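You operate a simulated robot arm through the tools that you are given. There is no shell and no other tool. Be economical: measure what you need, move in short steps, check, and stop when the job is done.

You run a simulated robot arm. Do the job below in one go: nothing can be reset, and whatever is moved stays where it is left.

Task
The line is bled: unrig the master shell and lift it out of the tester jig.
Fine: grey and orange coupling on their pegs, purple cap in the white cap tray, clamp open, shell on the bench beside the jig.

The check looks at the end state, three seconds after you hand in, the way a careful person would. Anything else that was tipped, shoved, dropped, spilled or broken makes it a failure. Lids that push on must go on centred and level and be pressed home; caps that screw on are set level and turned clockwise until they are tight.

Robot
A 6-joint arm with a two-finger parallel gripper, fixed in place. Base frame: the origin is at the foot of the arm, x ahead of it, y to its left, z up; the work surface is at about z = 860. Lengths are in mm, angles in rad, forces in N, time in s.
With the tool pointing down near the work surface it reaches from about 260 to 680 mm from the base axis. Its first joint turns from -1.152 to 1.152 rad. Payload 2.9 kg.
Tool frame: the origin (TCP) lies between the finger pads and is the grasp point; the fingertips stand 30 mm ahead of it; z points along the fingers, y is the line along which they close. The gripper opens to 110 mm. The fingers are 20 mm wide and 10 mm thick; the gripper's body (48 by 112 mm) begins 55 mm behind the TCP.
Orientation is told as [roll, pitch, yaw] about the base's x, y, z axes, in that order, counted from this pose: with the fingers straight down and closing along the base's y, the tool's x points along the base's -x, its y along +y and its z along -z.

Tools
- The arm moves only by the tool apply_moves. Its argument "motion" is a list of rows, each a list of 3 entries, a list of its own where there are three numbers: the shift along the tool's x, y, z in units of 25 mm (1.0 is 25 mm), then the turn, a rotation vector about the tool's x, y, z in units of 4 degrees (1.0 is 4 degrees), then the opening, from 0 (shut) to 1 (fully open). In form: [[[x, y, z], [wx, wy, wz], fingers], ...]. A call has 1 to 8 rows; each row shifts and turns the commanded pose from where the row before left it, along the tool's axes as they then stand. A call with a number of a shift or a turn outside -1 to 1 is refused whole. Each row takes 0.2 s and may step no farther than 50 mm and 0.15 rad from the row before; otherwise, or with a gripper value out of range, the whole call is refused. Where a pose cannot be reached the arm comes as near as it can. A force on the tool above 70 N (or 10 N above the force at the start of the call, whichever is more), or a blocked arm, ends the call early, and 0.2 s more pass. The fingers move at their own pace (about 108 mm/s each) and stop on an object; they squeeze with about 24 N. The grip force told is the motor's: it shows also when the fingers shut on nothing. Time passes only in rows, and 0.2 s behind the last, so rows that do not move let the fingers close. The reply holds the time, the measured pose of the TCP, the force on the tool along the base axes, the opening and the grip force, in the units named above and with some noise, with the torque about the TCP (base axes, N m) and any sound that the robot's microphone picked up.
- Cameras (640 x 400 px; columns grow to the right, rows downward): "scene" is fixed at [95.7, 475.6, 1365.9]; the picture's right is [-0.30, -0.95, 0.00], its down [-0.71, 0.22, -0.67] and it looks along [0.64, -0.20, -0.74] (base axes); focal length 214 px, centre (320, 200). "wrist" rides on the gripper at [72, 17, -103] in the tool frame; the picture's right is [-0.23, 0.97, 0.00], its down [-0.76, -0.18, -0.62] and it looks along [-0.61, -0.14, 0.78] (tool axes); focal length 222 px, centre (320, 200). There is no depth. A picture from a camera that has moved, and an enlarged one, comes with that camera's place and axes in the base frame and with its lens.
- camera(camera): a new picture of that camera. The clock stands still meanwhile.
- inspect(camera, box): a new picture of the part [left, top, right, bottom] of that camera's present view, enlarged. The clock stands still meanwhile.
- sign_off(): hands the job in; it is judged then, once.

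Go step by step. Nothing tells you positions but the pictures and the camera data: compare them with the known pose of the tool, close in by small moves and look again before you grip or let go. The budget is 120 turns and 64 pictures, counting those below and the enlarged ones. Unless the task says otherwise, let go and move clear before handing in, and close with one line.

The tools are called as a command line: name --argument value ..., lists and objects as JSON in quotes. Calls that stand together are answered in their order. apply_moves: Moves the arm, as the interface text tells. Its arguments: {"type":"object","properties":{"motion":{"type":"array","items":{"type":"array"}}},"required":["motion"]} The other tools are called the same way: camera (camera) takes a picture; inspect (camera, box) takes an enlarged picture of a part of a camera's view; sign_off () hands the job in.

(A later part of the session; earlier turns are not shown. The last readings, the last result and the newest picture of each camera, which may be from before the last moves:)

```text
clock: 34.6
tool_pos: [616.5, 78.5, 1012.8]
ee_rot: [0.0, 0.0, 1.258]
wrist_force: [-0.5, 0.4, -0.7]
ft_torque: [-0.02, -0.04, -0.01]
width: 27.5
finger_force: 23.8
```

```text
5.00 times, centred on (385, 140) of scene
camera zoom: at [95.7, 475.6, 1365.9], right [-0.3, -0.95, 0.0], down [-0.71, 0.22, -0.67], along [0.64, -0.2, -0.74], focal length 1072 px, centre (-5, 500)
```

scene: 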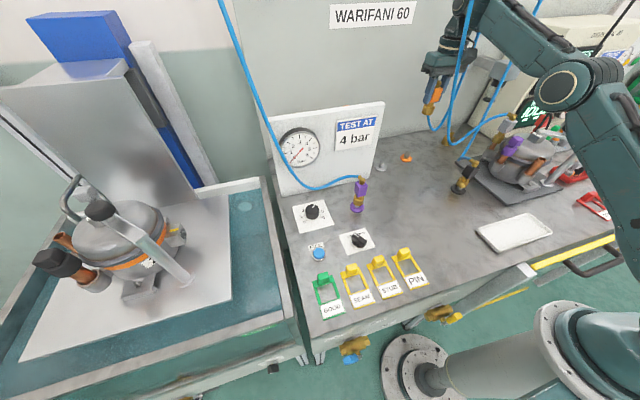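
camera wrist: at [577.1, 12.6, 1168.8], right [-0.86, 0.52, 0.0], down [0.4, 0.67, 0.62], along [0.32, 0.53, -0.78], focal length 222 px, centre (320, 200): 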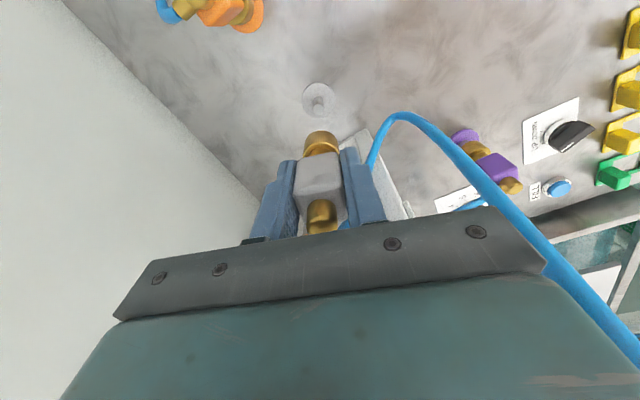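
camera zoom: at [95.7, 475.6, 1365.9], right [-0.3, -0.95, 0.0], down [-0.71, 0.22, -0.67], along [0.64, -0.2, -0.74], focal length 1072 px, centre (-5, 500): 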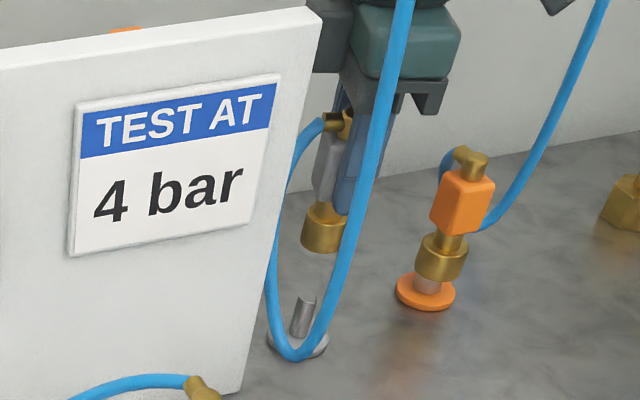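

apply_moves --motion '[[[0.04, -0.05, 0.6], [0, 0, 0], 0.1], [[0, 0, 0.6], [0, 0, 0], 0.1], [[0, 0, 0.6], [0, 0, 0], 0.1]]'

inspect --camera "scene" --box '[350, 100, 420, 180]'

inspect --camera "wrist" --box '[270, 90, 370, 190]'

```text
clock: 35.4
tool_pos: [615.6, 77.4, 967.7]
ee_rot: [0.0, 0.001, 1.258]
wrist_force: [-0.7, 0.2, -0.8]
ft_torque: [-0.05, -0.02, 0.01]
width: 27.8
finger_force: 23.7
```

```text
5.00 times, centred on (385, 140) of scene
camera zoom: at [95.7, 475.6, 1365.9], right [-0.3, -0.95, 0.0], down [-0.71, 0.22, -0.67], along [0.64, -0.2, -0.74], focal length 1072 px, centre (-5, 500)
```

zoom: 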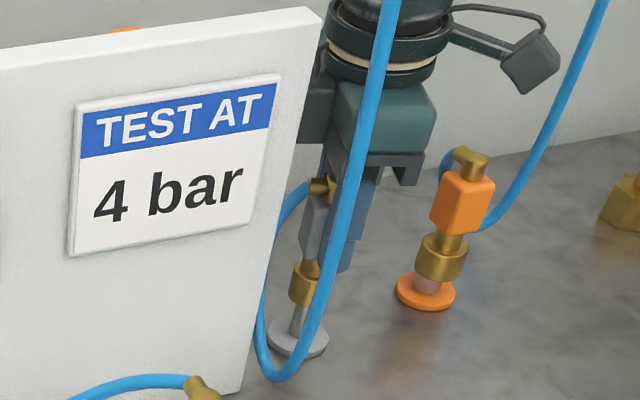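

```text
4.00 times, centred on (320, 140) of wrist
camera zoom: at [577.9, 14.0, 1069.5], right [-0.86, 0.52, 0.0], down [0.4, 0.67, 0.62], along [0.32, 0.53, -0.78], focal length 888 px, centre (320, 440)
```

zoom: 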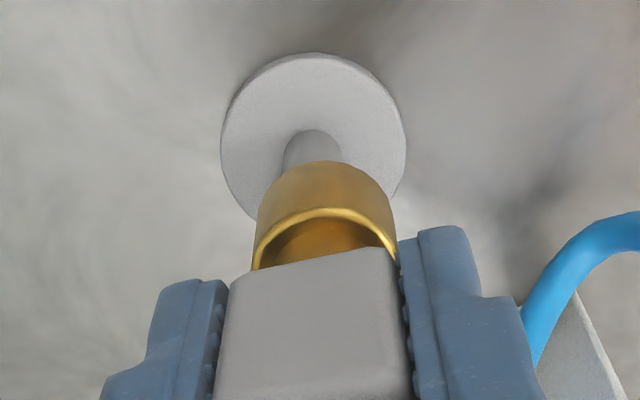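

Both views say the collar is about 2.5 mm off in each lateral direction; correct that and check.

apply_moves --motion '[[[0.1, -0.1, 0], [0, 0, 0], 0.1], [[0, 0, 0.1], [0, 0, 0], 0.1]]'

inspect --camera "wrist" --box '[270, 90, 370, 190]'

```text
clock: 36.0
tool_pos: [618.6, 74.8, 963.5]
ee_rot: [0.002, 0.0, 1.258]
wrist_force: [0.1, -0.6, -0.1]
ft_torque: [0.0, 0.02, 0.02]
width: 27.5
finger_force: 23.8
```

```text
4.00 times, centred on (320, 140) of wrist
camera zoom: at [579.8, 11.5, 1066.9], right [-0.86, 0.52, 0.0], down [0.4, 0.67, 0.62], along [0.32, 0.53, -0.78], focal length 888 px, centre (320, 440)
```

zoom: 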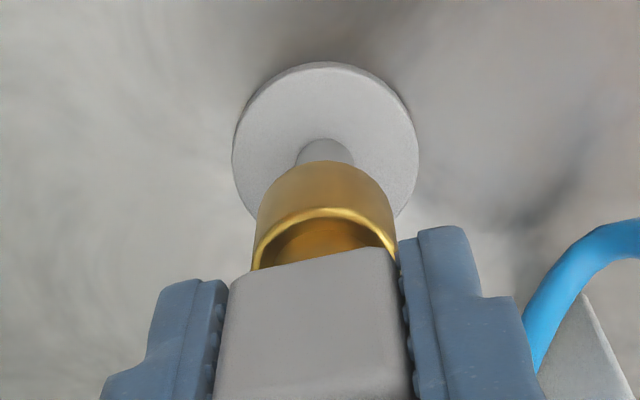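

Now concentric. Descend with force watch.

apply_moves --motion '[[[0.02, 0, 0.3], [0, 0, 0], 0.1], [[0, 0, 0.3], [0, 0, 0], 0.1]]'

apply_moves --motion '[[[0, 0, 0.15], [0, 0, 0], 0.1], [[0, 0, 0.1], [0, 0, 0], 0.1]]'

inspect --camera "scene" --box '[350, 100, 420, 180]'

```text
clock: 36.6
tool_pos: [616.7, 75.6, 949.7]
ee_rot: [0.0, 0.0, 1.256]
wrist_force: [0.0, -1.0, -1.8]
ft_torque: [0.03, -0.01, -0.02]
width: 27.7
finger_force: 24.2
```

```text
clock: 37.2
tool_pos: [619.6, 74.5, 947.1]
ee_rot: [-0.007, -0.005, 1.257]
wrist_force: [1.9, 0.7, 18.7]
ft_torque: [0.09, 0.0, 0.05]
width: 27.9
finger_force: 24.1
```

```text
5.00 times, centred on (385, 140) of scene
camera zoom: at [95.3, 475.5, 1366.0], right [-0.3, -0.95, 0.0], down [-0.71, 0.22, -0.67], along [0.64, -0.2, -0.74], focal length 1072 px, centre (-5, 500)
```

zoom: 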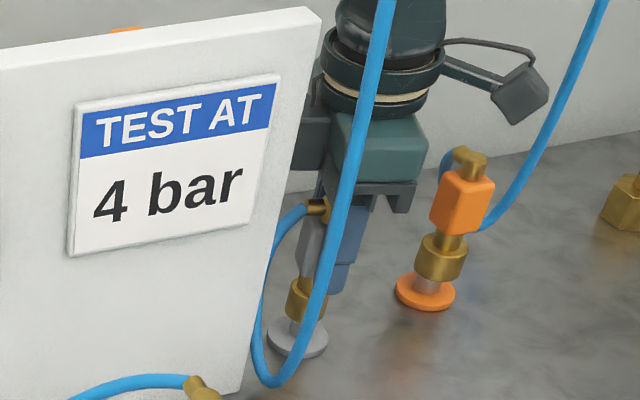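

inspect --camera "wrist" --box '[280, 90, 360, 150]'

inspect --camera "scene" --box '[390, 145, 430, 175]'

```text
6.67 times, centred on (320, 120) of wrist
camera zoom: at [580.2, 10.3, 1048.9], right [-0.86, 0.52, -0.01], down [0.4, 0.67, 0.63], along [0.33, 0.53, -0.78], focal length 1481 px, centre (320, 733)
```

zoom: 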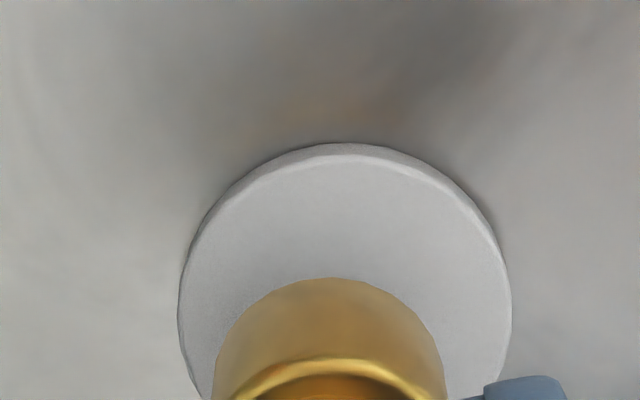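

```text
13.33 times, centred on (410, 160) of scene
camera zoom: at [95.3, 475.5, 1366.0], right [-0.3, -0.95, 0.0], down [-0.71, 0.22, -0.67], along [0.64, -0.2, -0.74], focal length 2860 px, centre (-880, 733)
```

zoom: 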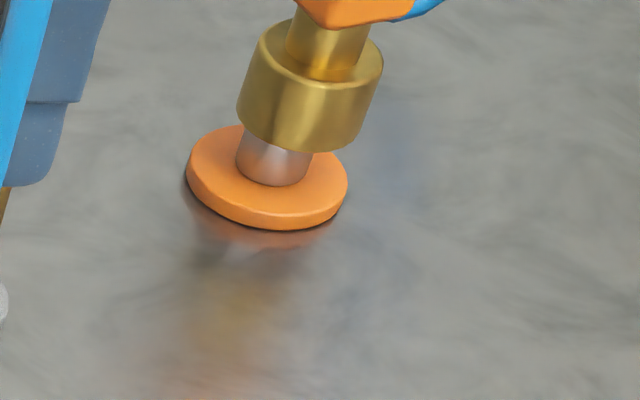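

inspect --camera "scene" --box '[396, 144, 426, 174]'

```text
13.33 times, centred on (411, 159) of scene
camera zoom: at [95.3, 475.5, 1366.0], right [-0.3, -0.95, 0.0], down [-0.71, 0.22, -0.67], along [0.64, -0.2, -0.74], focal length 2860 px, centre (-893, 747)
```

zoom: 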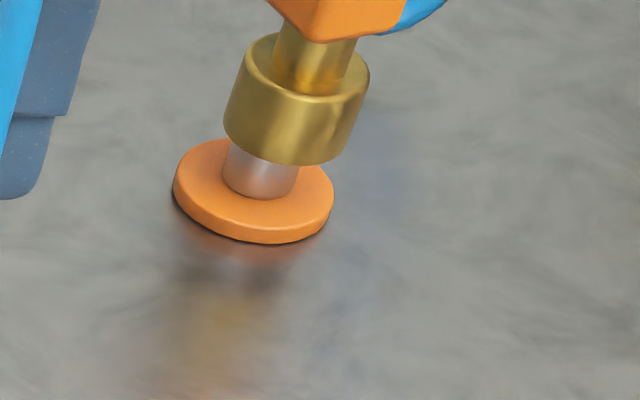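

inspect --camera "scene" --box '[360, 145, 400, 177]'

```text
12.50 times, centred on (380, 161) of scene
camera zoom: at [95.3, 475.5, 1366.0], right [-0.3, -0.95, 0.0], down [-0.71, 0.22, -0.67], along [0.64, -0.2, -0.74], focal length 2681 px, centre (-430, 688)
```

zoom: 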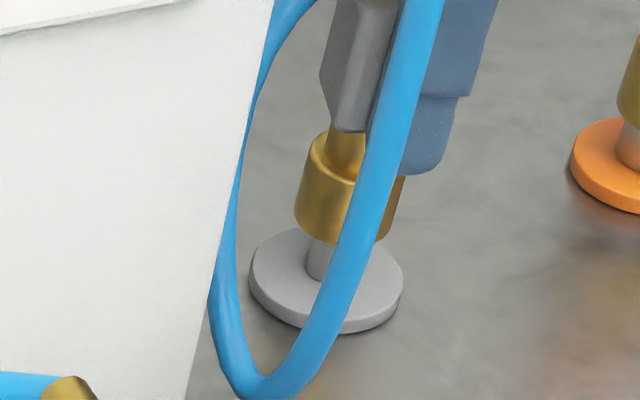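

The peg is well inside the collar (about two thirds), matching the orange one, so it's seated. Release gently and rise.

apply_moves --motion '[[[0, 0, -0.08], [0, 0, 0], 0.4], [[0, 0, 0], [0, 0, 0], 0.4], [[0, 0, -0.4], [0, 0, 0], 0.4], [[0, 0, -1], [0, 0, 0], 0.4], [[0, 0, -1], [0, 0, 0], 0.4], [[0, 0, -1], [0, 0, 0], 0.4], [[0, 0, -1], [0, 0, 0], 0.4], [[0, 0, -1], [0, 0, 0], 0.4]]'

apply_moves --motion '[[[0, 0, -1], [0, 0, 0], 0.4], [[0, 0, -1], [0, 0, 0], 0.4], [[0, 0, -0.8], [0, 0, 0], 0.4], [[1, 0, 0], [0, 0, 0], 0.4], [[1, 0, 0], [0, 0, 0], 0.4], [[0.3, 1, 0], [0, 0, 0], 0.4], [[0.3, 1, 0], [0, 0, 0], 0.4], [[0.3, 1, 0], [0, 0, 0], 0.4]]'

camera --camera "scene"

```text
clock: 39.0
tool_pos: [619.4, 74.7, 1078.8]
ee_rot: [0.002, 0.0, 1.256]
wrist_force: [-0.1, 0.3, -0.7]
ft_torque: [-0.02, 0.04, -0.05]
width: 44.1
finger_force: 0.0
```

```text
clock: 40.8
tool_pos: [519.5, 26.8, 1147.1]
ee_rot: [-0.001, 0.0, 1.256]
wrist_force: [-0.4, 0.4, -0.7]
ft_torque: [-0.02, -0.02, 0.0]
width: 43.8
finger_force: 0.1
out of reach, approached as far as the arm can: row 3
```

```text
12 pictures are left
```

scene: 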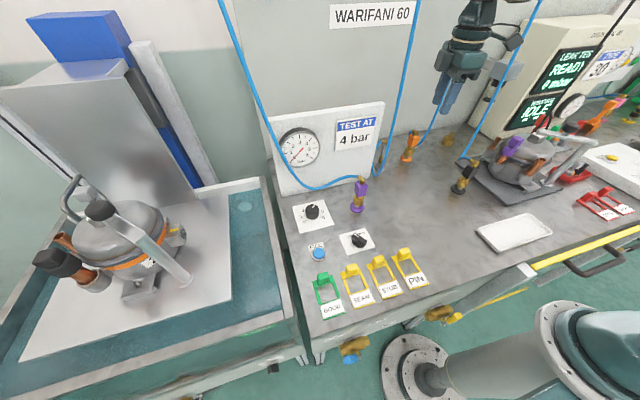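

Couplings are placed. Now turn the gripper to 90° and move over the purple cap at about (448,-235).

apply_moves --motion '[[[0, 0.8, 0], [0, 0, -1], 0.4], [[0, 0.8, 0], [0, 0, -1], 0.4], [[0, 0.8, 0], [0, 0, -1], 0.4], [[0, 0.4, 0], [0, 0, -1], 0.4], [[1, 0, 0], [0, 0, -0.51], 0.4], [[1, 0, 0], [0, 0, 0], 0.4], [[1, 0, 0], [0, 0, 0], 0.4], [[1, 0, 0], [0, 0, 0], 0.4]]'

apply_moves --motion '[[[1, 0, 0], [0, 0, 0], 0.4], [[1, 0, 0], [0, 0, 0], 0.4], [[1, 0, 0], [0, 0, 0], 0.4], [[1, 0, 0], [0, 0, 0], 0.4]]'

```text
clock: 42.6
tool_pos: [449.0, -56.2, 1146.7]
ee_rot: [0.001, -0.001, 1.571]
wrist_force: [0.4, 0.0, 0.0]
ft_torque: [0.01, -0.03, -0.01]
width: 43.8
finger_force: 0.1
```

```text
clock: 43.6
tool_pos: [448.4, -156.0, 1148.1]
ee_rot: [-0.001, 0.001, 1.571]
wrist_force: [0.0, 0.4, 0.4]
ft_torque: [-0.01, 0.01, -0.01]
width: 44.1
finger_force: 0.0
```

apply_moves --motion '[[[1, 0, 0], [0, 0, 0], 0.4], [[1, 0, 0], [0, 0, 0], 0.4], [[1, 0, 0], [0, 0, 0], 0.4], [[0.16, 0, 1], [0, 0, 0], 0.4], [[0, 0, 1], [0, 0, 0], 0.4], [[0, 0, 0.6], [0, 0, 0], 0.4]]'

camera --camera "wrist"

```text
clock: 45.0
tool_pos: [450.5, -235.2, 1082.9]
ee_rot: [0.0, 0.0, 1.573]
wrist_force: [0.1, -0.9, 0.6]
ft_torque: [0.04, 0.0, 0.01]
width: 43.9
finger_force: 0.1
```

```text
11 pictures are left
camera wrist: at [432.8, -308.2, 1184.1], right [-0.97, 0.23, 0.0], down [0.18, 0.76, 0.62], along [0.14, 0.61, -0.78], focal length 222 px, centre (320, 200)
```

wrist: 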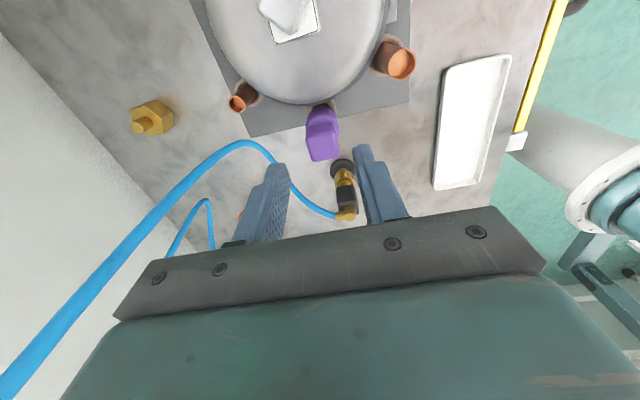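

apply_moves --motion '[[[0, 0.12, 0.7], [0, 0, 0], 0.4], [[0, 0, 0.7], [0, 0, 0], 0.4], [[0, 0, 0.7], [0, 0, 0], 0.4]]'

inspect --camera "wrist" --box '[240, 40, 400, 220]'

```text
clock: 45.8
tool_pos: [446.3, -235.4, 1028.6]
ee_rot: [0.0, -0.002, 1.572]
wrist_force: [0.1, -0.3, 0.7]
ft_torque: [0.02, 0.0, 0.0]
width: 43.9
finger_force: 0.1
```

```text
2.22 times, centred on (320, 130) of wrist
camera zoom: at [430.1, -307.2, 1131.6], right [-0.97, 0.23, 0.0], down [0.18, 0.76, 0.62], along [0.14, 0.61, -0.78], focal length 494 px, centre (320, 356)
```

zoom: 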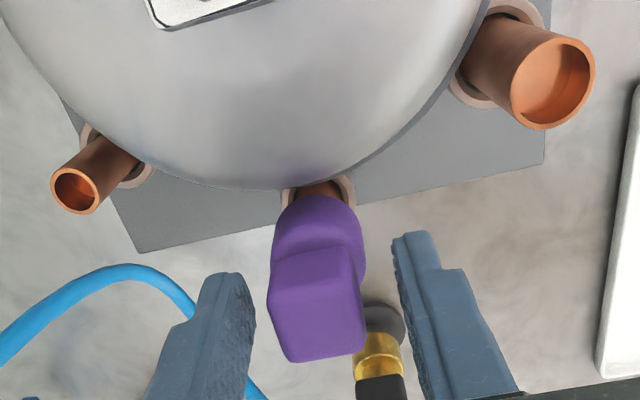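

apply_moves --motion '[[[0, 0, 0], [0, 0, 0], 0.25], [[0, 0, 0], [0, 0, 0], 0.1], [[0, 0, 0], [0, 0, 0], 0.05], [[0, 0, 0], [0, 0, 0], 0.05]]'

apply_moves --motion '[[[0, 0, -0.1], [0, 0, 0], 0.05], [[0, 0, -0.1], [0, 0, 0], 0.05]]'

```text
clock: 46.8
tool_pos: [447.4, -235.5, 1029.4]
ee_rot: [-0.001, 0.002, 1.573]
wrist_force: [3.8, 0.0, -2.4]
ft_torque: [-0.05, -0.04, 0.08]
width: 23.1
finger_force: 24.0
```

```text
clock: 47.4
tool_pos: [445.9, -235.6, 1035.1]
ee_rot: [0.0, 0.0, 1.57]
wrist_force: [0.3, -0.1, 0.3]
ft_torque: [0.07, -0.01, 0.04]
width: 23.0
finger_force: 24.1
```

apply_moves --motion '[[[0, 0, -0.8], [0, 0, 0], 0.05], [[0, 0, -1], [0, 0, 0], 0.05], [[0, 0, -1], [0, 0, 0], 0.05], [[-0.5, 1, -0.5], [0, 0, 0], 0.05], [[-0.6, 1, 0], [0, 0, 0], 0.05], [[-0.6, 1, 0], [0, 0, 0], 0.05], [[-0.6, 1, 0], [0, 0, 0], 0.05], [[-0.6, 1, 0], [0, 0, 0], 0.05]]'

apply_moves --motion '[[[-0.8, 1, 0], [0, 0, 0], 0.05], [[0, 1, 0], [0, 0, 0], 0.05], [[0, 0.88, 0], [0, 0, 0], 0.05], [[0, 0, 1], [0, 0, 0], 0.05], [[0, 0, 1], [0, 0, 0], 0.05], [[0, 0, 1], [0, 0, 0], 0.05]]'

camera --camera "scene"

```text
clock: 49.2
tool_pos: [321.1, -162.6, 1117.6]
ee_rot: [0.0, -0.001, 1.569]
wrist_force: [-0.4, -0.2, -0.6]
ft_torque: [0.01, -0.03, 0.0]
width: 23.2
finger_force: 23.6
```

```text
clock: 50.6
tool_pos: [251.7, -143.3, 1040.5]
ee_rot: [0.0, -0.002, 1.57]
wrist_force: [0.1, 0.3, 0.1]
ft_torque: [0.0, 0.0, 0.01]
width: 22.6
finger_force: 23.8
```

```text
9 pictures are left
```

scene: 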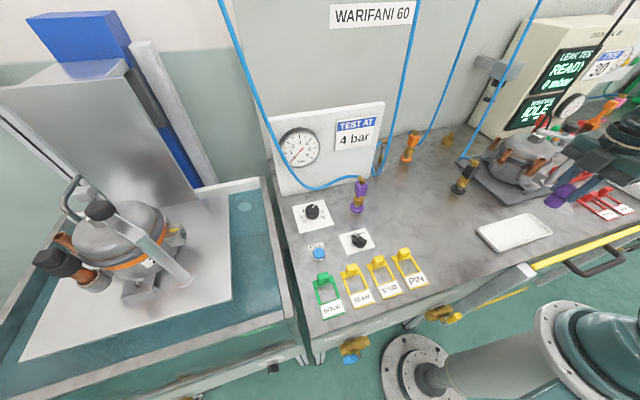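

apply_moves --motion '[[[0, 0, 1], [0, 0, 0], 0.05], [[0, 0, 1], [0, 0, 0], 0.05], [[0, 0, 1], [0, 0, 0], 0.05], [[0, 0, 0.8], [0, 0, 0], 0.05]]'

inspect --camera "scene" --box '[460, 160, 600, 270]'

```text
clock: 51.6
tool_pos: [250.5, -143.4, 948.0]
ee_rot: [0.001, -0.001, 1.57]
wrist_force: [-0.2, 0.6, 0.2]
ft_torque: [0.01, -0.03, -0.03]
width: 23.2
finger_force: 24.3
```

```text
3.64 times, centred on (530, 215) of scene
camera zoom: at [95.7, 475.6, 1365.9], right [-0.3, -0.95, 0.0], down [-0.71, 0.22, -0.67], along [0.64, -0.2, -0.74], focal length 780 px, centre (-444, 146)
```

zoom: 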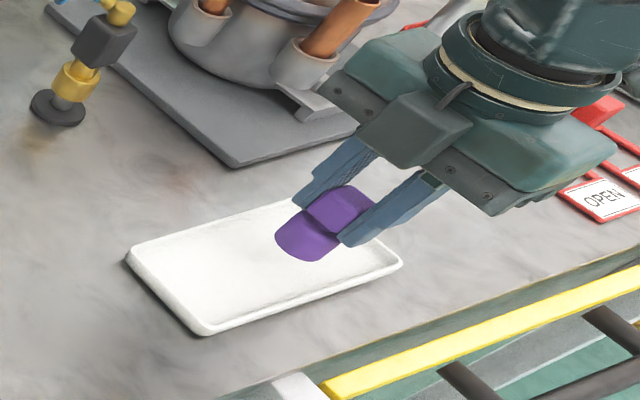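

apply_moves --motion '[[[0, 0, 0.3], [0, 0, 0], 0.05], [[0, 0, 0.2], [0, 0, 0], 0.05]]'

apply_moves --motion '[[[0, 0, 0.15], [0, 0, 0], 0.05], [[0, 0, 0.1], [0, 0, 0], 0.05]]'

```text
clock: 52.2
tool_pos: [250.6, -144.1, 934.6]
ee_rot: [-0.001, -0.001, 1.571]
wrist_force: [0.2, 0.5, -0.3]
ft_torque: [0.0, 0.0, 0.0]
width: 23.1
finger_force: 24.0
```

```text
clock: 52.8
tool_pos: [250.0, -143.9, 928.2]
ee_rot: [0.001, 0.001, 1.571]
wrist_force: [0.1, 0.3, -0.7]
ft_torque: [-0.01, 0.01, 0.0]
width: 22.8
finger_force: 24.4
```

apply_moves --motion '[[[0, 0, 0.12], [0, 0, 0], 0.05], [[0, 0, 0], [0, 0, 0], 0.05]]'

apply_moves --motion '[[[0, 0, 0.12], [0, 0, 0], 0.05], [[0, 0, 0], [0, 0, 0], 0.05]]'

```text
clock: 53.4
tool_pos: [249.6, -142.1, 926.3]
ee_rot: [0.001, -0.003, 1.572]
wrist_force: [-0.6, -0.7, 0.2]
ft_torque: [-0.03, 0.03, -0.01]
width: 22.9
finger_force: 23.7
```

```text
clock: 54.0
tool_pos: [249.5, -143.9, 923.6]
ee_rot: [0.0, 0.0, 1.571]
wrist_force: [0.2, -0.9, -0.1]
ft_torque: [0.0, 0.02, 0.0]
width: 22.7
finger_force: 23.8
```

Still free; continue in 3 mm steps until contact.

apply_moves --motion '[[[0, 0, 0.12], [0, 0, 0], 0.05], [[0, 0, 0], [0, 0, 0], 0.05]]'

apply_moves --motion '[[[0, 0, 0.12], [0, 0, 0], 0.05], [[0, 0, 0], [0, 0, 0], 0.05]]'

```text
clock: 54.6
tool_pos: [249.5, -143.0, 921.2]
ee_rot: [-0.002, 0.003, 1.571]
wrist_force: [-4.9, 2.4, 33.5]
ft_torque: [0.13, 0.19, 0.02]
width: 23.1
finger_force: 23.5
```

```text
clock: 55.1
tool_pos: [249.7, -142.5, 919.1]
ee_rot: [-0.002, 0.003, 1.572]
wrist_force: [-4.4, 2.3, 20.6]
ft_torque: [0.05, 0.24, 0.0]
width: 22.9
finger_force: 24.8
stopped in row 2: the force on the tool passed its limit at 74 N (the readings are from after the stop); the commanded pose is now the measured one
```

Cap is on the tray floor. Release and rise.

apply_moves --motion '[[[0, 0, -0.08], [0, 0, 0], 0.05], [[0, 0, 0], [0, 0, 0], 0.4], [[0, 0, 0], [0, 0, 0], 0.4], [[0, 0, -0.5], [0, 0, 0], 0.4], [[0, 0, -1], [0, 0, 0], 0.4], [[0, 0, -1], [0, 0, 0], 0.4], [[0, 0, -1], [0, 0, 0], 0.4], [[0, 0, -1], [0, 0, 0], 0.4]]'

apply_moves --motion '[[[0, 0, -1], [0, 0, 0], 0.4], [[0, 0, -1], [0, 0, 0], 0.4], [[0, 0, -1], [0, 0, 0], 0.4], [[0, 0, -0.5], [0, 0, 0], 0.4]]'

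inspect --camera "scene" --box '[440, 90, 600, 260]'

```text
clock: 56.9
tool_pos: [249.7, -143.3, 1032.4]
ee_rot: [-0.002, 0.002, 1.572]
wrist_force: [0.9, 0.4, 0.5]
ft_torque: [0.01, 0.02, 0.0]
width: 43.8
finger_force: 0.1
```

```text
clock: 57.9
tool_pos: [250.7, -143.7, 1121.0]
ee_rot: [-0.001, 0.002, 1.572]
wrist_force: [1.0, 0.3, -1.1]
ft_torque: [-0.02, 0.01, -0.02]
width: 43.8
finger_force: 0.0
```

```text
2.35 times, centred on (520, 175) of scene
camera zoom: at [95.6, 475.6, 1365.9], right [-0.3, -0.95, 0.0], down [-0.71, 0.22, -0.67], along [0.64, -0.2, -0.74], focal length 505 px, centre (-151, 259)
```

zoom: 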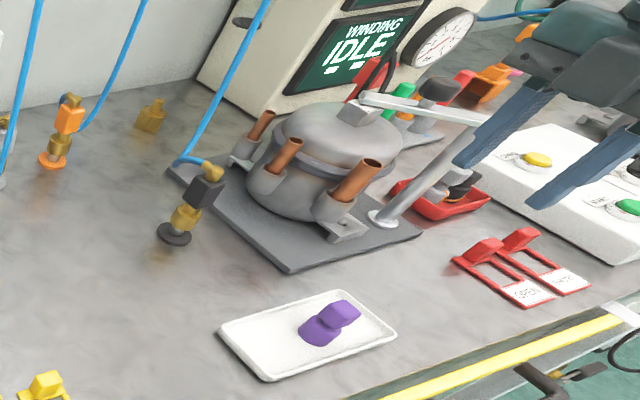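

Cap is in the tray. Next the clamp: turn the gripper to close across the bar and move over the knob at about (410,-352,1060).

apply_moves --motion '[[[0, 0, -0.6], [0, 0, 1], 0.7], [[0, 0, -0.6], [0, 0, 1], 0.7], [[0, 0, 0], [0, 0, 1], 0.7], [[0, 0, 0], [0, 0, 1], 0.7], [[0, 0, 0], [0, 0, 1], 0.7], [[0, 0, 0], [0, 0, 1], 0.7], [[0, 0, 0], [0, 0, 1], 0.7], [[0, 0, 0], [0, 0, 1], 0.7]]'

apply_moves --motion '[[[0.2, -1, 0], [0, 0, 1], 0.7], [[0.2, -1, 0], [0, 0, 1], 0.7], [[0.2, -1, 0], [0, 0, 0], 0.7], [[0.2, -1, 0], [0, 0, 0], 0.7], [[0.2, -1, 0], [0, 0, 0], 0.7], [[0.2, -1, 0], [0, 0, 0], 0.7], [[0.2, -1, 0], [0, 0, 0], 0.7], [[0.2, -1, 0], [0, 0, 0], 0.7]]'

```text
clock: 59.7
tool_pos: [249.8, -143.8, 1149.4]
ee_rot: [-0.005, 0.0, 1.012]
wrist_force: [0.4, 0.7, 0.4]
ft_torque: [0.0, 0.01, 0.0]
width: 76.9
finger_force: 0.1
```

```text
clock: 61.5
tool_pos: [382.6, -298.6, 1150.7]
ee_rot: [-0.003, -0.002, 0.873]
wrist_force: [-0.1, 0.9, -0.5]
ft_torque: [-0.02, 0.0, 0.0]
width: 76.9
finger_force: 0.1
```

apply_moves --motion '[[[0.33, -0.8, 0], [0, 0, 0], 0.7], [[0.3, -0.7, 0.4], [0, 0, 0], 0.7], [[0.3, -0.7, 0.8], [0, 0, 0], 0.7]]'

inspect --camera "wrist" --box '[190, 20, 430, 230]'

```text
clock: 62.3
tool_pos: [409.8, -353.3, 1121.0]
ee_rot: [-0.003, -0.002, 0.875]
wrist_force: [0.2, -0.4, 0.4]
ft_torque: [0.03, -0.02, 0.0]
width: 76.9
finger_force: 0.1
```

```text
1.90 times, centred on (310, 125) of wrist
camera zoom: at [349.8, -397.2, 1223.6], right [-0.6, 0.8, 0.0], down [0.62, 0.47, 0.62], along [0.5, 0.37, -0.78], focal length 423 px, centre (339, 343)
```

zoom: 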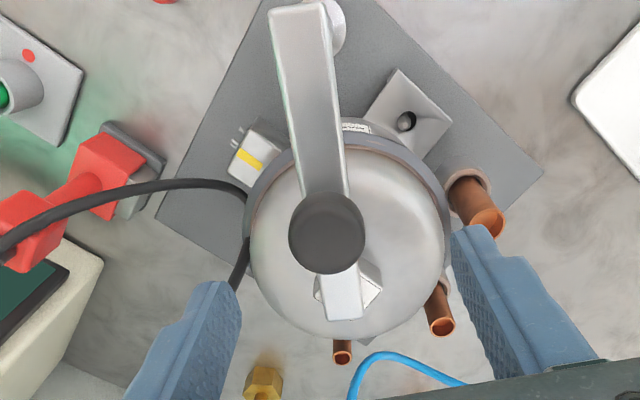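

Clear view: the knob sits on the bar, post at the near right, pad at the far end. Correct by 3 mm, descend and grip the knob.

apply_moves --motion '[[[0.1, -0.13, 0.5], [0, 0, 0], 0.6], [[0, 0, 0.8], [0, 0, 0], 0.6], [[0, 0, 0.8], [0, 0, 0], 0.6], [[0, 0, 0], [0, 0, 0], 0.3], [[0, 0, 0], [0, 0, 0], 0.1], [[0, 0, 0], [0, 0, 0], 0.1], [[0, 0, 0], [0, 0, 0], 0.1]]'

apply_moves --motion '[[[0, 0, -0.08], [0, 0, 0], 0.1], [[0, 0, -0.08], [0, 0, 0], 0.1]]'

```text
clock: 63.9
tool_pos: [409.3, -357.5, 1069.1]
ee_rot: [-0.004, -0.003, 0.876]
wrist_force: [5.1, -2.6, -2.1]
ft_torque: [0.06, 0.23, 0.19]
width: 31.5
finger_force: 45.0
```

```text
clock: 64.5
tool_pos: [409.9, -355.8, 1069.0]
ee_rot: [0.007, -0.003, 0.876]
wrist_force: [5.3, -0.7, -30.7]
ft_torque: [-0.29, -0.35, 0.13]
width: 31.7
finger_force: 44.5
```

Lifting is resisted, so the bar likely swings about its post. Undo the lift and test a small swing.

apply_moves --motion '[[[0, 0, 0.16], [0, 0, 0], 0.1], [[0, 0.12, 0], [0, 0, -0.66], 0.1], [[0, 0, 0], [0, 0, 0], 0.1]]'

```text
clock: 65.3
tool_pos: [407.4, -353.8, 1070.5]
ee_rot: [-0.001, -0.001, 0.92]
wrist_force: [-0.9, 8.3, -8.5]
ft_torque: [0.45, 0.36, -0.35]
width: 31.8
finger_force: 45.0
```

apply_moves --motion '[[[0, 0.12, 0], [0, 0, -0.66], 0.1], [[0, 0.12, 0], [0, 0, -0.66], 0.1], [[0, 0, 0], [0, 0, 0], 0.1]]'

```text
clock: 66.1
tool_pos: [403.9, -350.9, 1068.1]
ee_rot: [-0.007, 0.0, 1.013]
wrist_force: [3.6, -1.2, -3.4]
ft_torque: [0.21, 0.29, 0.19]
width: 31.6
finger_force: 45.3
```

The bar swings freely. Continue the swing about the post in co-rotating steps.

apply_moves --motion '[[[0.006, 0.18, 0], [0, 0, -1], 0.1], [[0.006, 0.18, 0], [0, 0, -1], 0.1], [[0.006, 0.18, 0], [0, 0, -1], 0.1], [[0.006, 0.18, 0], [0, 0, -1], 0.1]]'

inspect --camera "scene" --box '[470, 80, 630, 210]'

```text
clock: 67.1
tool_pos: [387.6, -343.5, 1070.4]
ee_rot: [-0.006, 0.003, 1.294]
wrist_force: [7.1, -2.4, 3.9]
ft_torque: [0.37, 0.11, 0.38]
width: 31.8
finger_force: 45.1
```

```text
3.08 times, centred on (550, 145) of scene
camera zoom: at [95.8, 475.5, 1365.9], right [-0.3, -0.95, 0.0], down [-0.71, 0.22, -0.67], along [0.64, -0.2, -0.74], focal length 660 px, centre (-388, 369)
```

zoom: 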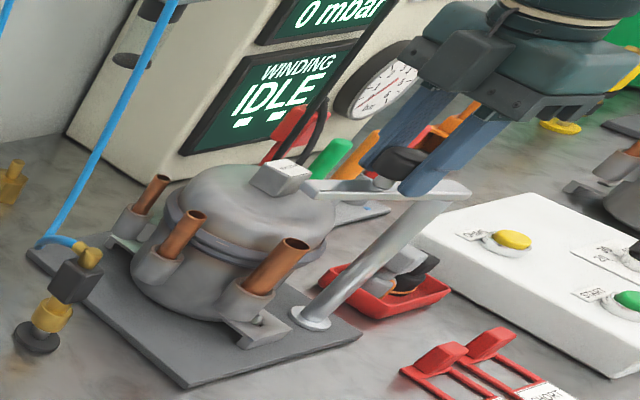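

Confirmed: the bar swings off, leaving the block on top of the shell. Keep swinging to fully open.

apply_moves --motion '[[[0.006, 0.18, 0], [0, 0, -1], 0.1], [[0.006, 0.18, 0], [0, 0, -1], 0.1], [[0.006, 0.18, 0], [0, 0, -1], 0.1], [[0.006, 0.18, 0], [0, 0, -1], 0.1], [[0.006, 0.18, 0], [0, 0, -1], 0.1], [[0.006, 0.18, 0], [0, 0, -1], 0.1], [[0.006, 0.18, 0], [0, 0, -1], 0.1], [[0.006, 0.18, 0], [0, 0, -1], 0.1]]'

apply_moves --motion '[[[0.006, 0.18, 0], [0, 0, -1], 0.1], [[0.006, 0.18, 0], [0, 0, -1], 0.1], [[0.006, 0.18, 0], [0, 0, -1], 0.1], [[0.006, 0.18, 0], [0, 0, -1], 0.1], [[0.006, 0.18, 0], [0, 0, -1], 0.1], [[0.006, 0.18, 0], [0, 0, -1], 0.1]]'

```text
clock: 68.9
tool_pos: [351.2, -343.6, 1068.7]
ee_rot: [-0.005, 0.007, 1.85]
wrist_force: [3.0, -1.9, 29.1]
ft_torque: [0.19, 0.39, 0.09]
width: 31.7
finger_force: 45.4
```

```text
clock: 70.3
tool_pos: [340.7, -345.5, 1068.9]
ee_rot: [-0.02, -0.01, 2.251]
wrist_force: [-1.3, -10.7, -12.5]
ft_torque: [-1.39, 0.26, -0.32]
width: 31.5
finger_force: 44.7
out of reach, approached as far as the arm can: row 6
```

Near the end of the swing (force rising). Release the knob and look.

apply_moves --motion '[[[0, 0, 0], [0, 0, 0], 0.5], [[0, 0, 0], [0, 0, 0], 0.5], [[0, 0, -0.5], [0, 0, 0], 0.5], [[0, 0, -1], [0, 0, 0], 0.5], [[0, 0, -1], [0, 0, 0], 0.5], [[0, 0, -1], [0, 0, 0], 0.5]]'

inspect --camera "scene" --box '[460, 80, 640, 230]'

```text
clock: 71.7
tool_pos: [347.8, -339.5, 1160.7]
ee_rot: [-0.007, 0.001, 2.267]
wrist_force: [0.0, -0.1, -0.4]
ft_torque: [0.01, 0.02, 0.0]
width: 54.9
finger_force: 0.0
out of reach, approached as far as the arm can: row 3
```

```text
2.67 times, centred on (550, 155) of scene
camera zoom: at [95.6, 475.6, 1365.9], right [-0.3, -0.95, 0.0], down [-0.71, 0.22, -0.67], along [0.64, -0.2, -0.74], focal length 572 px, centre (-293, 320)
```

zoom: 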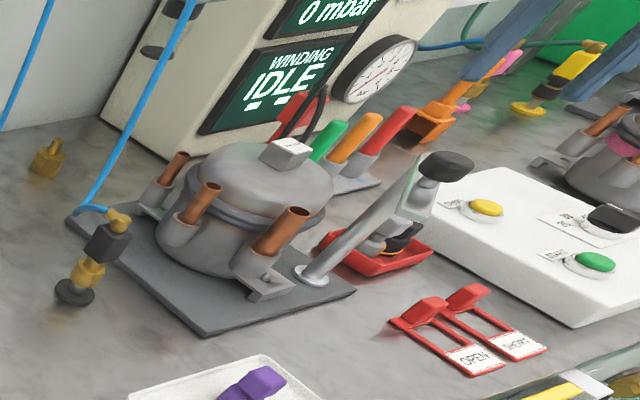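

The bar is off the shell at about 65° open; the wrist ran out of turn, not the hinge. I'll turn the gripper back and push the knob a bit further open with closed fingers.

apply_moves --motion '[[[0, 0, 0], [0, 0, 1], 0], [[0, 0, 0], [0, 0, 1], 0], [[0, 0, 0], [0, 0, 1], 0], [[0, 0, 0], [0, 0, 1], 0], [[0, 0, 0], [0, 0, 1], 0], [[0, 0, 0], [0, 0, 1], 0], [[0, 0, 0], [0, 0, 1], 0], [[0, 0, 0], [0, 0, 1], 0]]'

apply_moves --motion '[[[0, 0, 0], [0, 0, 1], 0], [[0, 0, 0], [0, 0, 1], 0], [[0, 0, 0], [0, 0, 1], 0], [[0, 0, 0], [0, 0, 1], 0], [[0, 0, 0], [0, 0, 1], 0], [[0, 0, 0], [0, 0, 1], 0], [[0, 0, 0], [0, 0, 1], 0], [[0, 0, 0], [0, 0, 1], 0]]'

apply_moves --motion '[[[0, 0, 0], [0, 0, 1], 0], [[0, 0, 0], [0, 0, 1], 0], [[0, 0, 0], [0, 0, 1], 0], [[0, 0, 0], [0, 0, 1], 0]]'

```text
clock: 73.5
tool_pos: [346.4, -339.7, 1160.3]
ee_rot: [-0.002, 0.003, 1.708]
wrist_force: [-0.2, -0.1, -0.1]
ft_torque: [0.0, -0.02, 0.01]
width: 0.0
finger_force: 24.3
```

```text
clock: 75.3
tool_pos: [346.8, -337.9, 1160.2]
ee_rot: [-0.003, -0.001, 1.152]
wrist_force: [0.2, 0.2, -0.5]
ft_torque: [-0.01, -0.01, -0.02]
width: 0.0
finger_force: 23.5
```

```text
clock: 76.3
tool_pos: [347.5, -338.9, 1159.4]
ee_rot: [-0.005, -0.001, 0.87]
wrist_force: [0.1, 0.4, -0.4]
ft_torque: [-0.01, 0.01, 0.0]
width: 0.3
finger_force: 24.0
```

apply_moves --motion '[[[-0.6, -0.25, 0], [0, 0, 0], 0], [[-0.6, -0.25, 0], [0, 0, 0], 0], [[0, 0, 0.9], [0, 0, 0], 0], [[0, 0, 0.9], [0, 0, 0], 0], [[0, 0, 0.9], [0, 0, 0], 0], [[0, 0, 0.7], [0, 0, 0], 0]]'

apply_moves --motion '[[[0.27, 0.04, 0], [0, 0, 0], 0], [[0.27, 0.04, 0], [0, 0, 0], 0], [[0.39, 0.31, 0], [0, 0, 0], 0], [[0.39, 0.31, 0], [0, 0, 0], 0], [[0.31, 0.11, 0], [0, 0, 0], 0], [[0.31, 0.11, 0], [0, 0, 0], 0], [[0.31, 0.11, 0], [0, 0, 0], 0]]'

```text
clock: 77.7
tool_pos: [376.9, -324.7, 1076.1]
ee_rot: [-0.003, -0.002, 0.872]
wrist_force: [0.6, 1.0, -0.6]
ft_torque: [0.05, -0.01, -0.02]
width: 0.0
finger_force: 24.0
```

```text
clock: 79.0
tool_pos: [340.8, -336.4, 1075.7]
ee_rot: [-0.009, -0.009, 0.914]
wrist_force: [10.3, 10.4, -0.3]
ft_torque: [0.01, -0.22, -0.01]
width: 0.1
finger_force: 23.8
stopped in row 6: the force on the tool passed its limit at 77 N (the readings are from after the stop); the commanded pose is now the measured one
```

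The hinge reached its hard stop, so the clamp is fully open. Back off, rise and look at the shell from above.

apply_moves --motion '[[[-0.55, -0.3, 0], [0, 0, 0], 0], [[0, 0, -1], [0, 0, 0], 0.3], [[0, 0, -1], [0, 0, 0], 0.6], [[0, 0, -1], [0, 0, 0], 0.6], [[-0.7, -0.6, 0], [0, 0, 0], 0.6], [[-0.7, -0.6, 0], [0, 0, 0], 0.6], [[-0.7, -0.6, 0], [0, 0, 0], 0.6], [[-0.6, -0.5, 0], [0, 0, 0], 0.6]]'

camera --camera "wrist"

```text
clock: 80.8
tool_pos: [439.2, -314.5, 1151.6]
ee_rot: [-0.009, -0.008, 0.905]
wrist_force: [-0.2, -0.4, 0.5]
ft_torque: [0.0, 0.0, -0.03]
width: 65.8
finger_force: 0.1
```

```text
3 pictures are left
camera wrist: at [378.8, -361.3, 1253.2], right [-0.63, 0.78, -0.01], down [0.6, 0.49, 0.63], along [0.5, 0.39, -0.78], focal length 222 px, centre (320, 200)
```

wrist: 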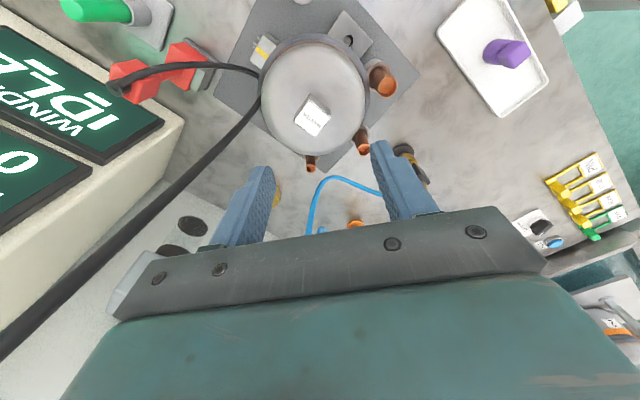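

inspect --camera "wrist" --box '[240, 20, 400, 180]'

```text
2.50 times, centred on (320, 100) of wrist
camera zoom: at [378.8, -361.3, 1253.2], right [-0.63, 0.78, -0.01], down [0.6, 0.49, 0.63], along [0.5, 0.39, -0.78], focal length 555 px, centre (320, 450)
```

zoom: 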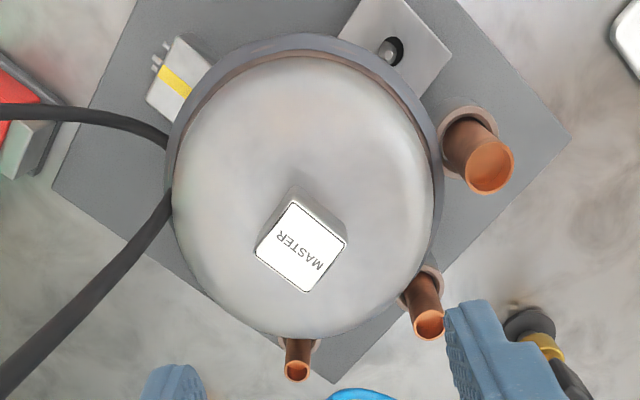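

The block labelled MASTER is axis-aligned at about (450.5,-318), top z≈1014. I'll square the gripper (yaw 0) and line up over it.

apply_moves --motion '[[[0, 0, 0], [-0.17, -0.03, 0], 0.6], [[0, 0, 0], [0, 0, 1], 0.6], [[0, 0, 0], [0, 0, 1], 0.6], [[0, 0, 0], [0, 0, 1], 0.6], [[0, 0, 0], [0, 0, 1], 0.6], [[0, 0, 0], [0, 0, 1], 0.6], [[0, 0, 0], [0, 0, 1], 0.6], [[0, 0, 0], [0, 0, 1], 0.6]]'

apply_moves --motion '[[[0, 0, 0], [0, 0, 1], 0.6], [[0, 0, 0], [0, 0, 1], 0.6], [[0, 0, 0], [0, 0, 1], 0.6], [[0, 0, 0], [0, 0, 1], 0.6], [[0, 0, 0], [0, 0, 1], 0.6], [[0, 0, 0], [0, 0, 0.96], 0.6], [[-0.4, -0.15, 0], [0, 0, 0], 0.6]]'

```text
clock: 82.7
tool_pos: [439.9, -314.5, 1151.1]
ee_rot: [0.008, -0.008, 0.417]
wrist_force: [-0.4, 0.2, 0.1]
ft_torque: [0.0, 0.0, 0.03]
width: 65.9
finger_force: 0.1
```

```text
clock: 84.2
tool_pos: [448.9, -317.9, 1151.5]
ee_rot: [0.011, -0.004, 0.001]
wrist_force: [-0.1, -0.7, -0.5]
ft_torque: [0.0, 0.01, -0.04]
width: 66.0
finger_force: 0.1
```

apply_moves --motion '[[[-0.06, 0, 0], [0.16, 0.06, 0], 0.6], [[0, 0, 0.9], [0, 0, 0], 0.6], [[0, 0, 0.9], [0, 0, 0], 0.6], [[0, 0, 0.9], [0, 0, 0], 0.55], [[0, 0, 0.9], [0, 0, 0], 0.5], [[0, 0, 0.8], [0, 0, 0], 0.5]]'

apply_moves --motion '[[[0, 0, 0.2], [0, 0, 0], 0.5], [[0, 0, 0.2], [0, 0, 0], 0.5], [[0, 0, 0], [0, 0, 0], 0.5]]'

```text
clock: 85.7
tool_pos: [450.3, -318.6, 1041.7]
ee_rot: [-0.004, 0.0, 0.002]
wrist_force: [0.5, 0.2, 0.8]
ft_torque: [0.01, -0.01, -0.02]
width: 55.1
finger_force: 0.0
```

```text
clock: 86.5
tool_pos: [450.7, -319.3, 1032.6]
ee_rot: [-0.003, 0.0, 0.001]
wrist_force: [-1.8, 1.3, 4.5]
ft_torque: [0.15, 0.03, 0.09]
width: 54.9
finger_force: 0.0
```

Light contact with the dome; raise 1 mm and close on the block.

apply_moves --motion '[[[0, 0, -0.05], [0, 0, 0], 0.4], [[0, 0, 0], [0, 0, 0], 0.2], [[0, 0, 0], [0, 0, 0], 0.1], [[0, 0, 0], [0, 0, 0], 0.1], [[0, 0, 0], [0, 0, 0], 0.1]]'

```text
clock: 87.7
tool_pos: [451.4, -317.7, 1033.1]
ee_rot: [0.0, -0.001, 0.002]
wrist_force: [-0.3, 0.3, -0.6]
ft_torque: [0.0, 0.0, 0.0]
width: 29.7
finger_force: 23.7
```

apply_moves --motion '[[[0, 0, -0.1], [0, 0, 0], 0.0], [[0, 0, -0.1], [0, 0, 0], 0.0], [[0, 0, -0.2], [0, 0, 0], 0.0], [[0, 0, 0], [0, 0, 0], 0.0]]'

```text
clock: 88.7
tool_pos: [450.5, -318.0, 1042.5]
ee_rot: [-0.002, -0.002, 0.0]
wrist_force: [1.4, -0.6, -6.0]
ft_torque: [0.04, -0.22, -0.01]
width: 29.7
finger_force: 24.0
```

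apply_moves --motion '[[[0, 0, -0.2], [0, 0, 0], 0.0], [[0, 0, -0.2], [0, 0, 0], 0.0], [[0, 0, -0.2], [0, 0, 0], 0.0], [[0, 0, -0.2], [0, 0, 0], 0.0], [[0, 0, 0], [0, 0, 0], 0.0]]'

inspect --camera "scene" --box '[360, 90, 640, 250]'

```text
clock: 89.8
tool_pos: [450.8, -317.6, 1063.2]
ee_rot: [-0.002, -0.001, 0.002]
wrist_force: [0.2, -0.2, -5.5]
ft_torque: [-0.01, -0.03, -0.02]
width: 29.8
finger_force: 23.8
```

```text
2.29 times, centred on (500, 170) of scene
camera zoom: at [95.7, 475.5, 1365.9], right [-0.3, -0.95, 0.0], down [-0.71, 0.22, -0.67], along [0.64, -0.2, -0.74], focal length 490 px, centre (-91, 269)
```

zoom: 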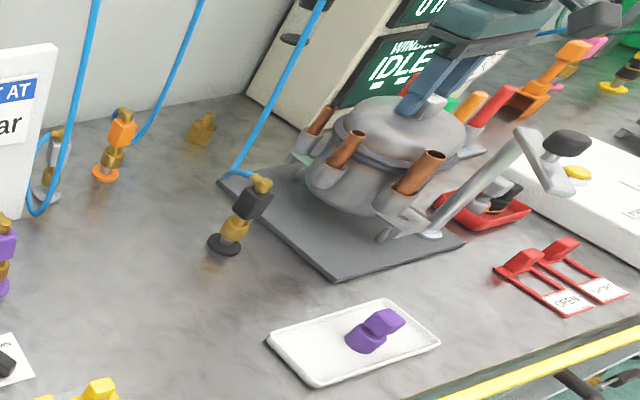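

Shell is hanging level and weighs about 5.5 N; the clamp is well clear. Lift further, then move left of the jig.

apply_moves --motion '[[[0, 0, -0.4], [0, 0, 0], 0.0], [[0, 0, -0.7], [0, 0, 0], 0.0], [[0, 0, -0.8], [0, 0, 0], 0.0], [[0, 0, -0.8], [0, 0, 0], 0.0], [[0, 0, -0.8], [0, 0, 0], 0.0], [[0, 0, -0.8], [0, 0, 0], 0.0], [[0, 0, -0.6], [0, 0, 0], 0.0], [[0, 0.2, -0.2], [0, 0, 0], 0.0]]'

apply_moves --motion '[[[0, 0.5, 0], [0, 0, 0], 0.0], [[0, 0.7, 0], [0, 0, 0], 0.0], [[0.4, 0.7, 0], [0, 0, 0], 0.0], [[0.7, 0.7, 0], [0, 0, 0], 0.0], [[0.7, 0.7, 0], [0, 0, 0], 0.0], [[0.7, 0.7, 0], [0, 0, 0], 0.0], [[0.7, 0.7, 0], [0, 0, 0], 0.0], [[0.5, 0.7, 0], [0, 0, 0], 0.0]]'

```text
clock: 91.7
tool_pos: [449.6, -313.4, 1191.5]
ee_rot: [0.0, 0.002, 0.001]
wrist_force: [-0.9, 0.3, -5.3]
ft_torque: [-0.04, -0.04, -0.01]
width: 29.6
finger_force: 24.2
```

```text
clock: 93.5
tool_pos: [357.7, -177.8, 1189.8]
ee_rot: [0.0, 0.003, 0.001]
wrist_force: [-0.5, -0.1, -5.2]
ft_torque: [-0.02, -0.02, 0.0]
width: 30.0
finger_force: 24.1
```

apply_moves --motion '[[[0, 1, 0], [0, 0, 0], 0.0], [[0, 1, 0], [0, 0, 0], 0.0], [[0, 1, 0], [0, 0, 0], 0.0], [[0, 1, 0], [0, 0, 0], 0.0], [[0, 1, 0], [0, 0, 0], 0.0], [[-0.3, 1, 0], [0, 0, 0], 0.0], [[-0.5, 1, 0], [0, 0, 0], 0.0], [[-0.5, 0.9, 0], [0, 0, 0], 0.0]]'

apply_moves --motion '[[[0, 0.3, 0.5], [0, 0, 0], 0.0], [[0, 0, 0.8], [0, 0, 0], 0.0], [[0, 0, 0.8], [0, 0, 0], 0.0], [[0, 0, 0.8], [0, 0, 0], 0.0], [[0, 0, 0.8], [0, 0, 0], 0.0], [[0, 0, 0.8], [0, 0, 0], 0.0]]'

```text
clock: 95.2
tool_pos: [390.2, 19.8, 1188.3]
ee_rot: [-0.002, 0.003, 0.002]
wrist_force: [-0.2, -0.2, -5.2]
ft_torque: [0.0, -0.04, -0.04]
width: 29.7
finger_force: 24.0
```

```text
clock: 96.7
tool_pos: [390.3, 26.8, 1077.4]
ee_rot: [-0.004, -0.001, 0.002]
wrist_force: [0.4, -0.6, -5.8]
ft_torque: [0.0, -0.04, 0.01]
width: 30.0
finger_force: 23.9
```

apply_moves --motion '[[[0, 0, 0.5], [0, 0, 0], 0.0], [[0, 0, 0.5], [0, 0, 0], 0.0], [[0, 0, 0.3], [0, 0, 0], 0.0], [[0, 0, 0], [0, 0, 0], 0.0]]'

apply_moves --motion '[[[0, 0, 0.12], [0, 0, 0], 0.0], [[0, 0, 0.12], [0, 0, 0], 0.0], [[0, 0, 0.12], [0, 0, 0], 0.0], [[0, 0, 0], [0, 0, 0], 0.0]]'

```text
clock: 97.7
tool_pos: [391.3, 26.3, 1045.1]
ee_rot: [-0.002, -0.001, 0.001]
wrist_force: [-0.2, -0.2, -5.9]
ft_torque: [-0.01, -0.03, 0.01]
width: 29.9
finger_force: 24.1
```

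```text
clock: 98.7
tool_pos: [389.2, 26.2, 1035.0]
ee_rot: [-0.002, 0.0, 0.002]
wrist_force: [-1.0, 0.7, -4.5]
ft_torque: [-0.03, -0.04, 0.0]
width: 29.9
finger_force: 24.0
```

apply_moves --motion '[[[0, 0, 0.12], [0, 0, 0], 0.0], [[0, 0, 0.08], [0, 0, 0], 0.0], [[0, 0, 0], [0, 0, 0], 0.0]]'

apply_moves --motion '[[[0, 0, 0.08], [0, 0, 0], 0.0], [[0, 0, 0], [0, 0, 0], 0.0]]'

```text
clock: 99.5
tool_pos: [390.5, 27.7, 1031.8]
ee_rot: [-0.002, 0.0, 0.003]
wrist_force: [0.4, 0.4, -5.9]
ft_torque: [-0.01, 0.01, 0.01]
width: 29.7
finger_force: 24.3
```

```text
clock: 100.0
tool_pos: [390.1, 28.0, 1029.2]
ee_rot: [-0.001, 0.001, 0.002]
wrist_force: [0.1, -0.6, -5.4]
ft_torque: [-0.04, 0.0, -0.02]
width: 29.8
finger_force: 24.0
```

apply_moves --motion '[[[0, 0, 0.08], [0, 0, 0], 0.0], [[0, 0, 0], [0, 0, 0], 0.0]]'

apply_moves --motion '[[[0, 0, 0.08], [0, 0, 0], 0.0], [[0, 0, 0], [0, 0, 0], 0.0]]'

apply_moves --motion '[[[0, 0, 0.08], [0, 0, 0], 0.0], [[0, 0, 0], [0, 0, 0], 0.0]]'

```text
clock: 100.7
tool_pos: [390.4, 27.5, 1026.5]
ee_rot: [-0.002, 0.0, 0.003]
wrist_force: [0.2, -0.2, -6.0]
ft_torque: [-0.01, -0.02, -0.01]
width: 29.8
finger_force: 24.3
```

```text
clock: 101.2
tool_pos: [390.6, 27.1, 1025.2]
ee_rot: [-0.001, -0.001, 0.001]
wrist_force: [-0.1, 0.8, -5.0]
ft_torque: [-0.01, -0.02, 0.01]
width: 29.4
finger_force: 24.5
```

```text
clock: 101.8
tool_pos: [389.9, 27.9, 1023.3]
ee_rot: [-0.002, 0.0, 0.001]
wrist_force: [0.4, -0.5, -6.0]
ft_torque: [-0.03, 0.0, 0.04]
width: 29.8
finger_force: 24.4
```

apply_moves --motion '[[[0, 0, 0.07], [0, 0, 0], 0.0], [[0, 0, 0], [0, 0, 0], 0.0]]'

apply_moves --motion '[[[0, 0, 0.07], [0, 0, 0], 0.0], [[0, 0, 0], [0, 0, 0], 0.0]]'

apply_moves --motion '[[[0, 0, 0.07], [0, 0, 0], 0.0], [[0, 0, 0], [0, 0, 0], 0.0]]'

```text
clock: 102.5
tool_pos: [390.2, 26.7, 1022.0]
ee_rot: [-0.002, -0.003, 0.001]
wrist_force: [-2.0, -2.1, 12.4]
ft_torque: [-0.01, 0.55, 0.03]
width: 29.9
finger_force: 23.6
```

```text
clock: 103.0
tool_pos: [390.4, 27.2, 1022.8]
ee_rot: [-0.001, -0.005, 0.001]
wrist_force: [-9.6, -0.5, 48.8]
ft_torque: [0.14, 1.14, -0.11]
width: 29.7
finger_force: 24.1
```

```text
clock: 103.5
tool_pos: [391.3, 26.3, 1022.3]
ee_rot: [0.001, -0.007, 0.002]
wrist_force: [-0.3, -0.7, 5.4]
ft_torque: [0.07, 0.41, 0.0]
width: 29.6
finger_force: 24.2
stopped in row 2: the force on the tool passed its limit at 70 N (the readings are from after the stop); the commanded pose is now the measured one
```

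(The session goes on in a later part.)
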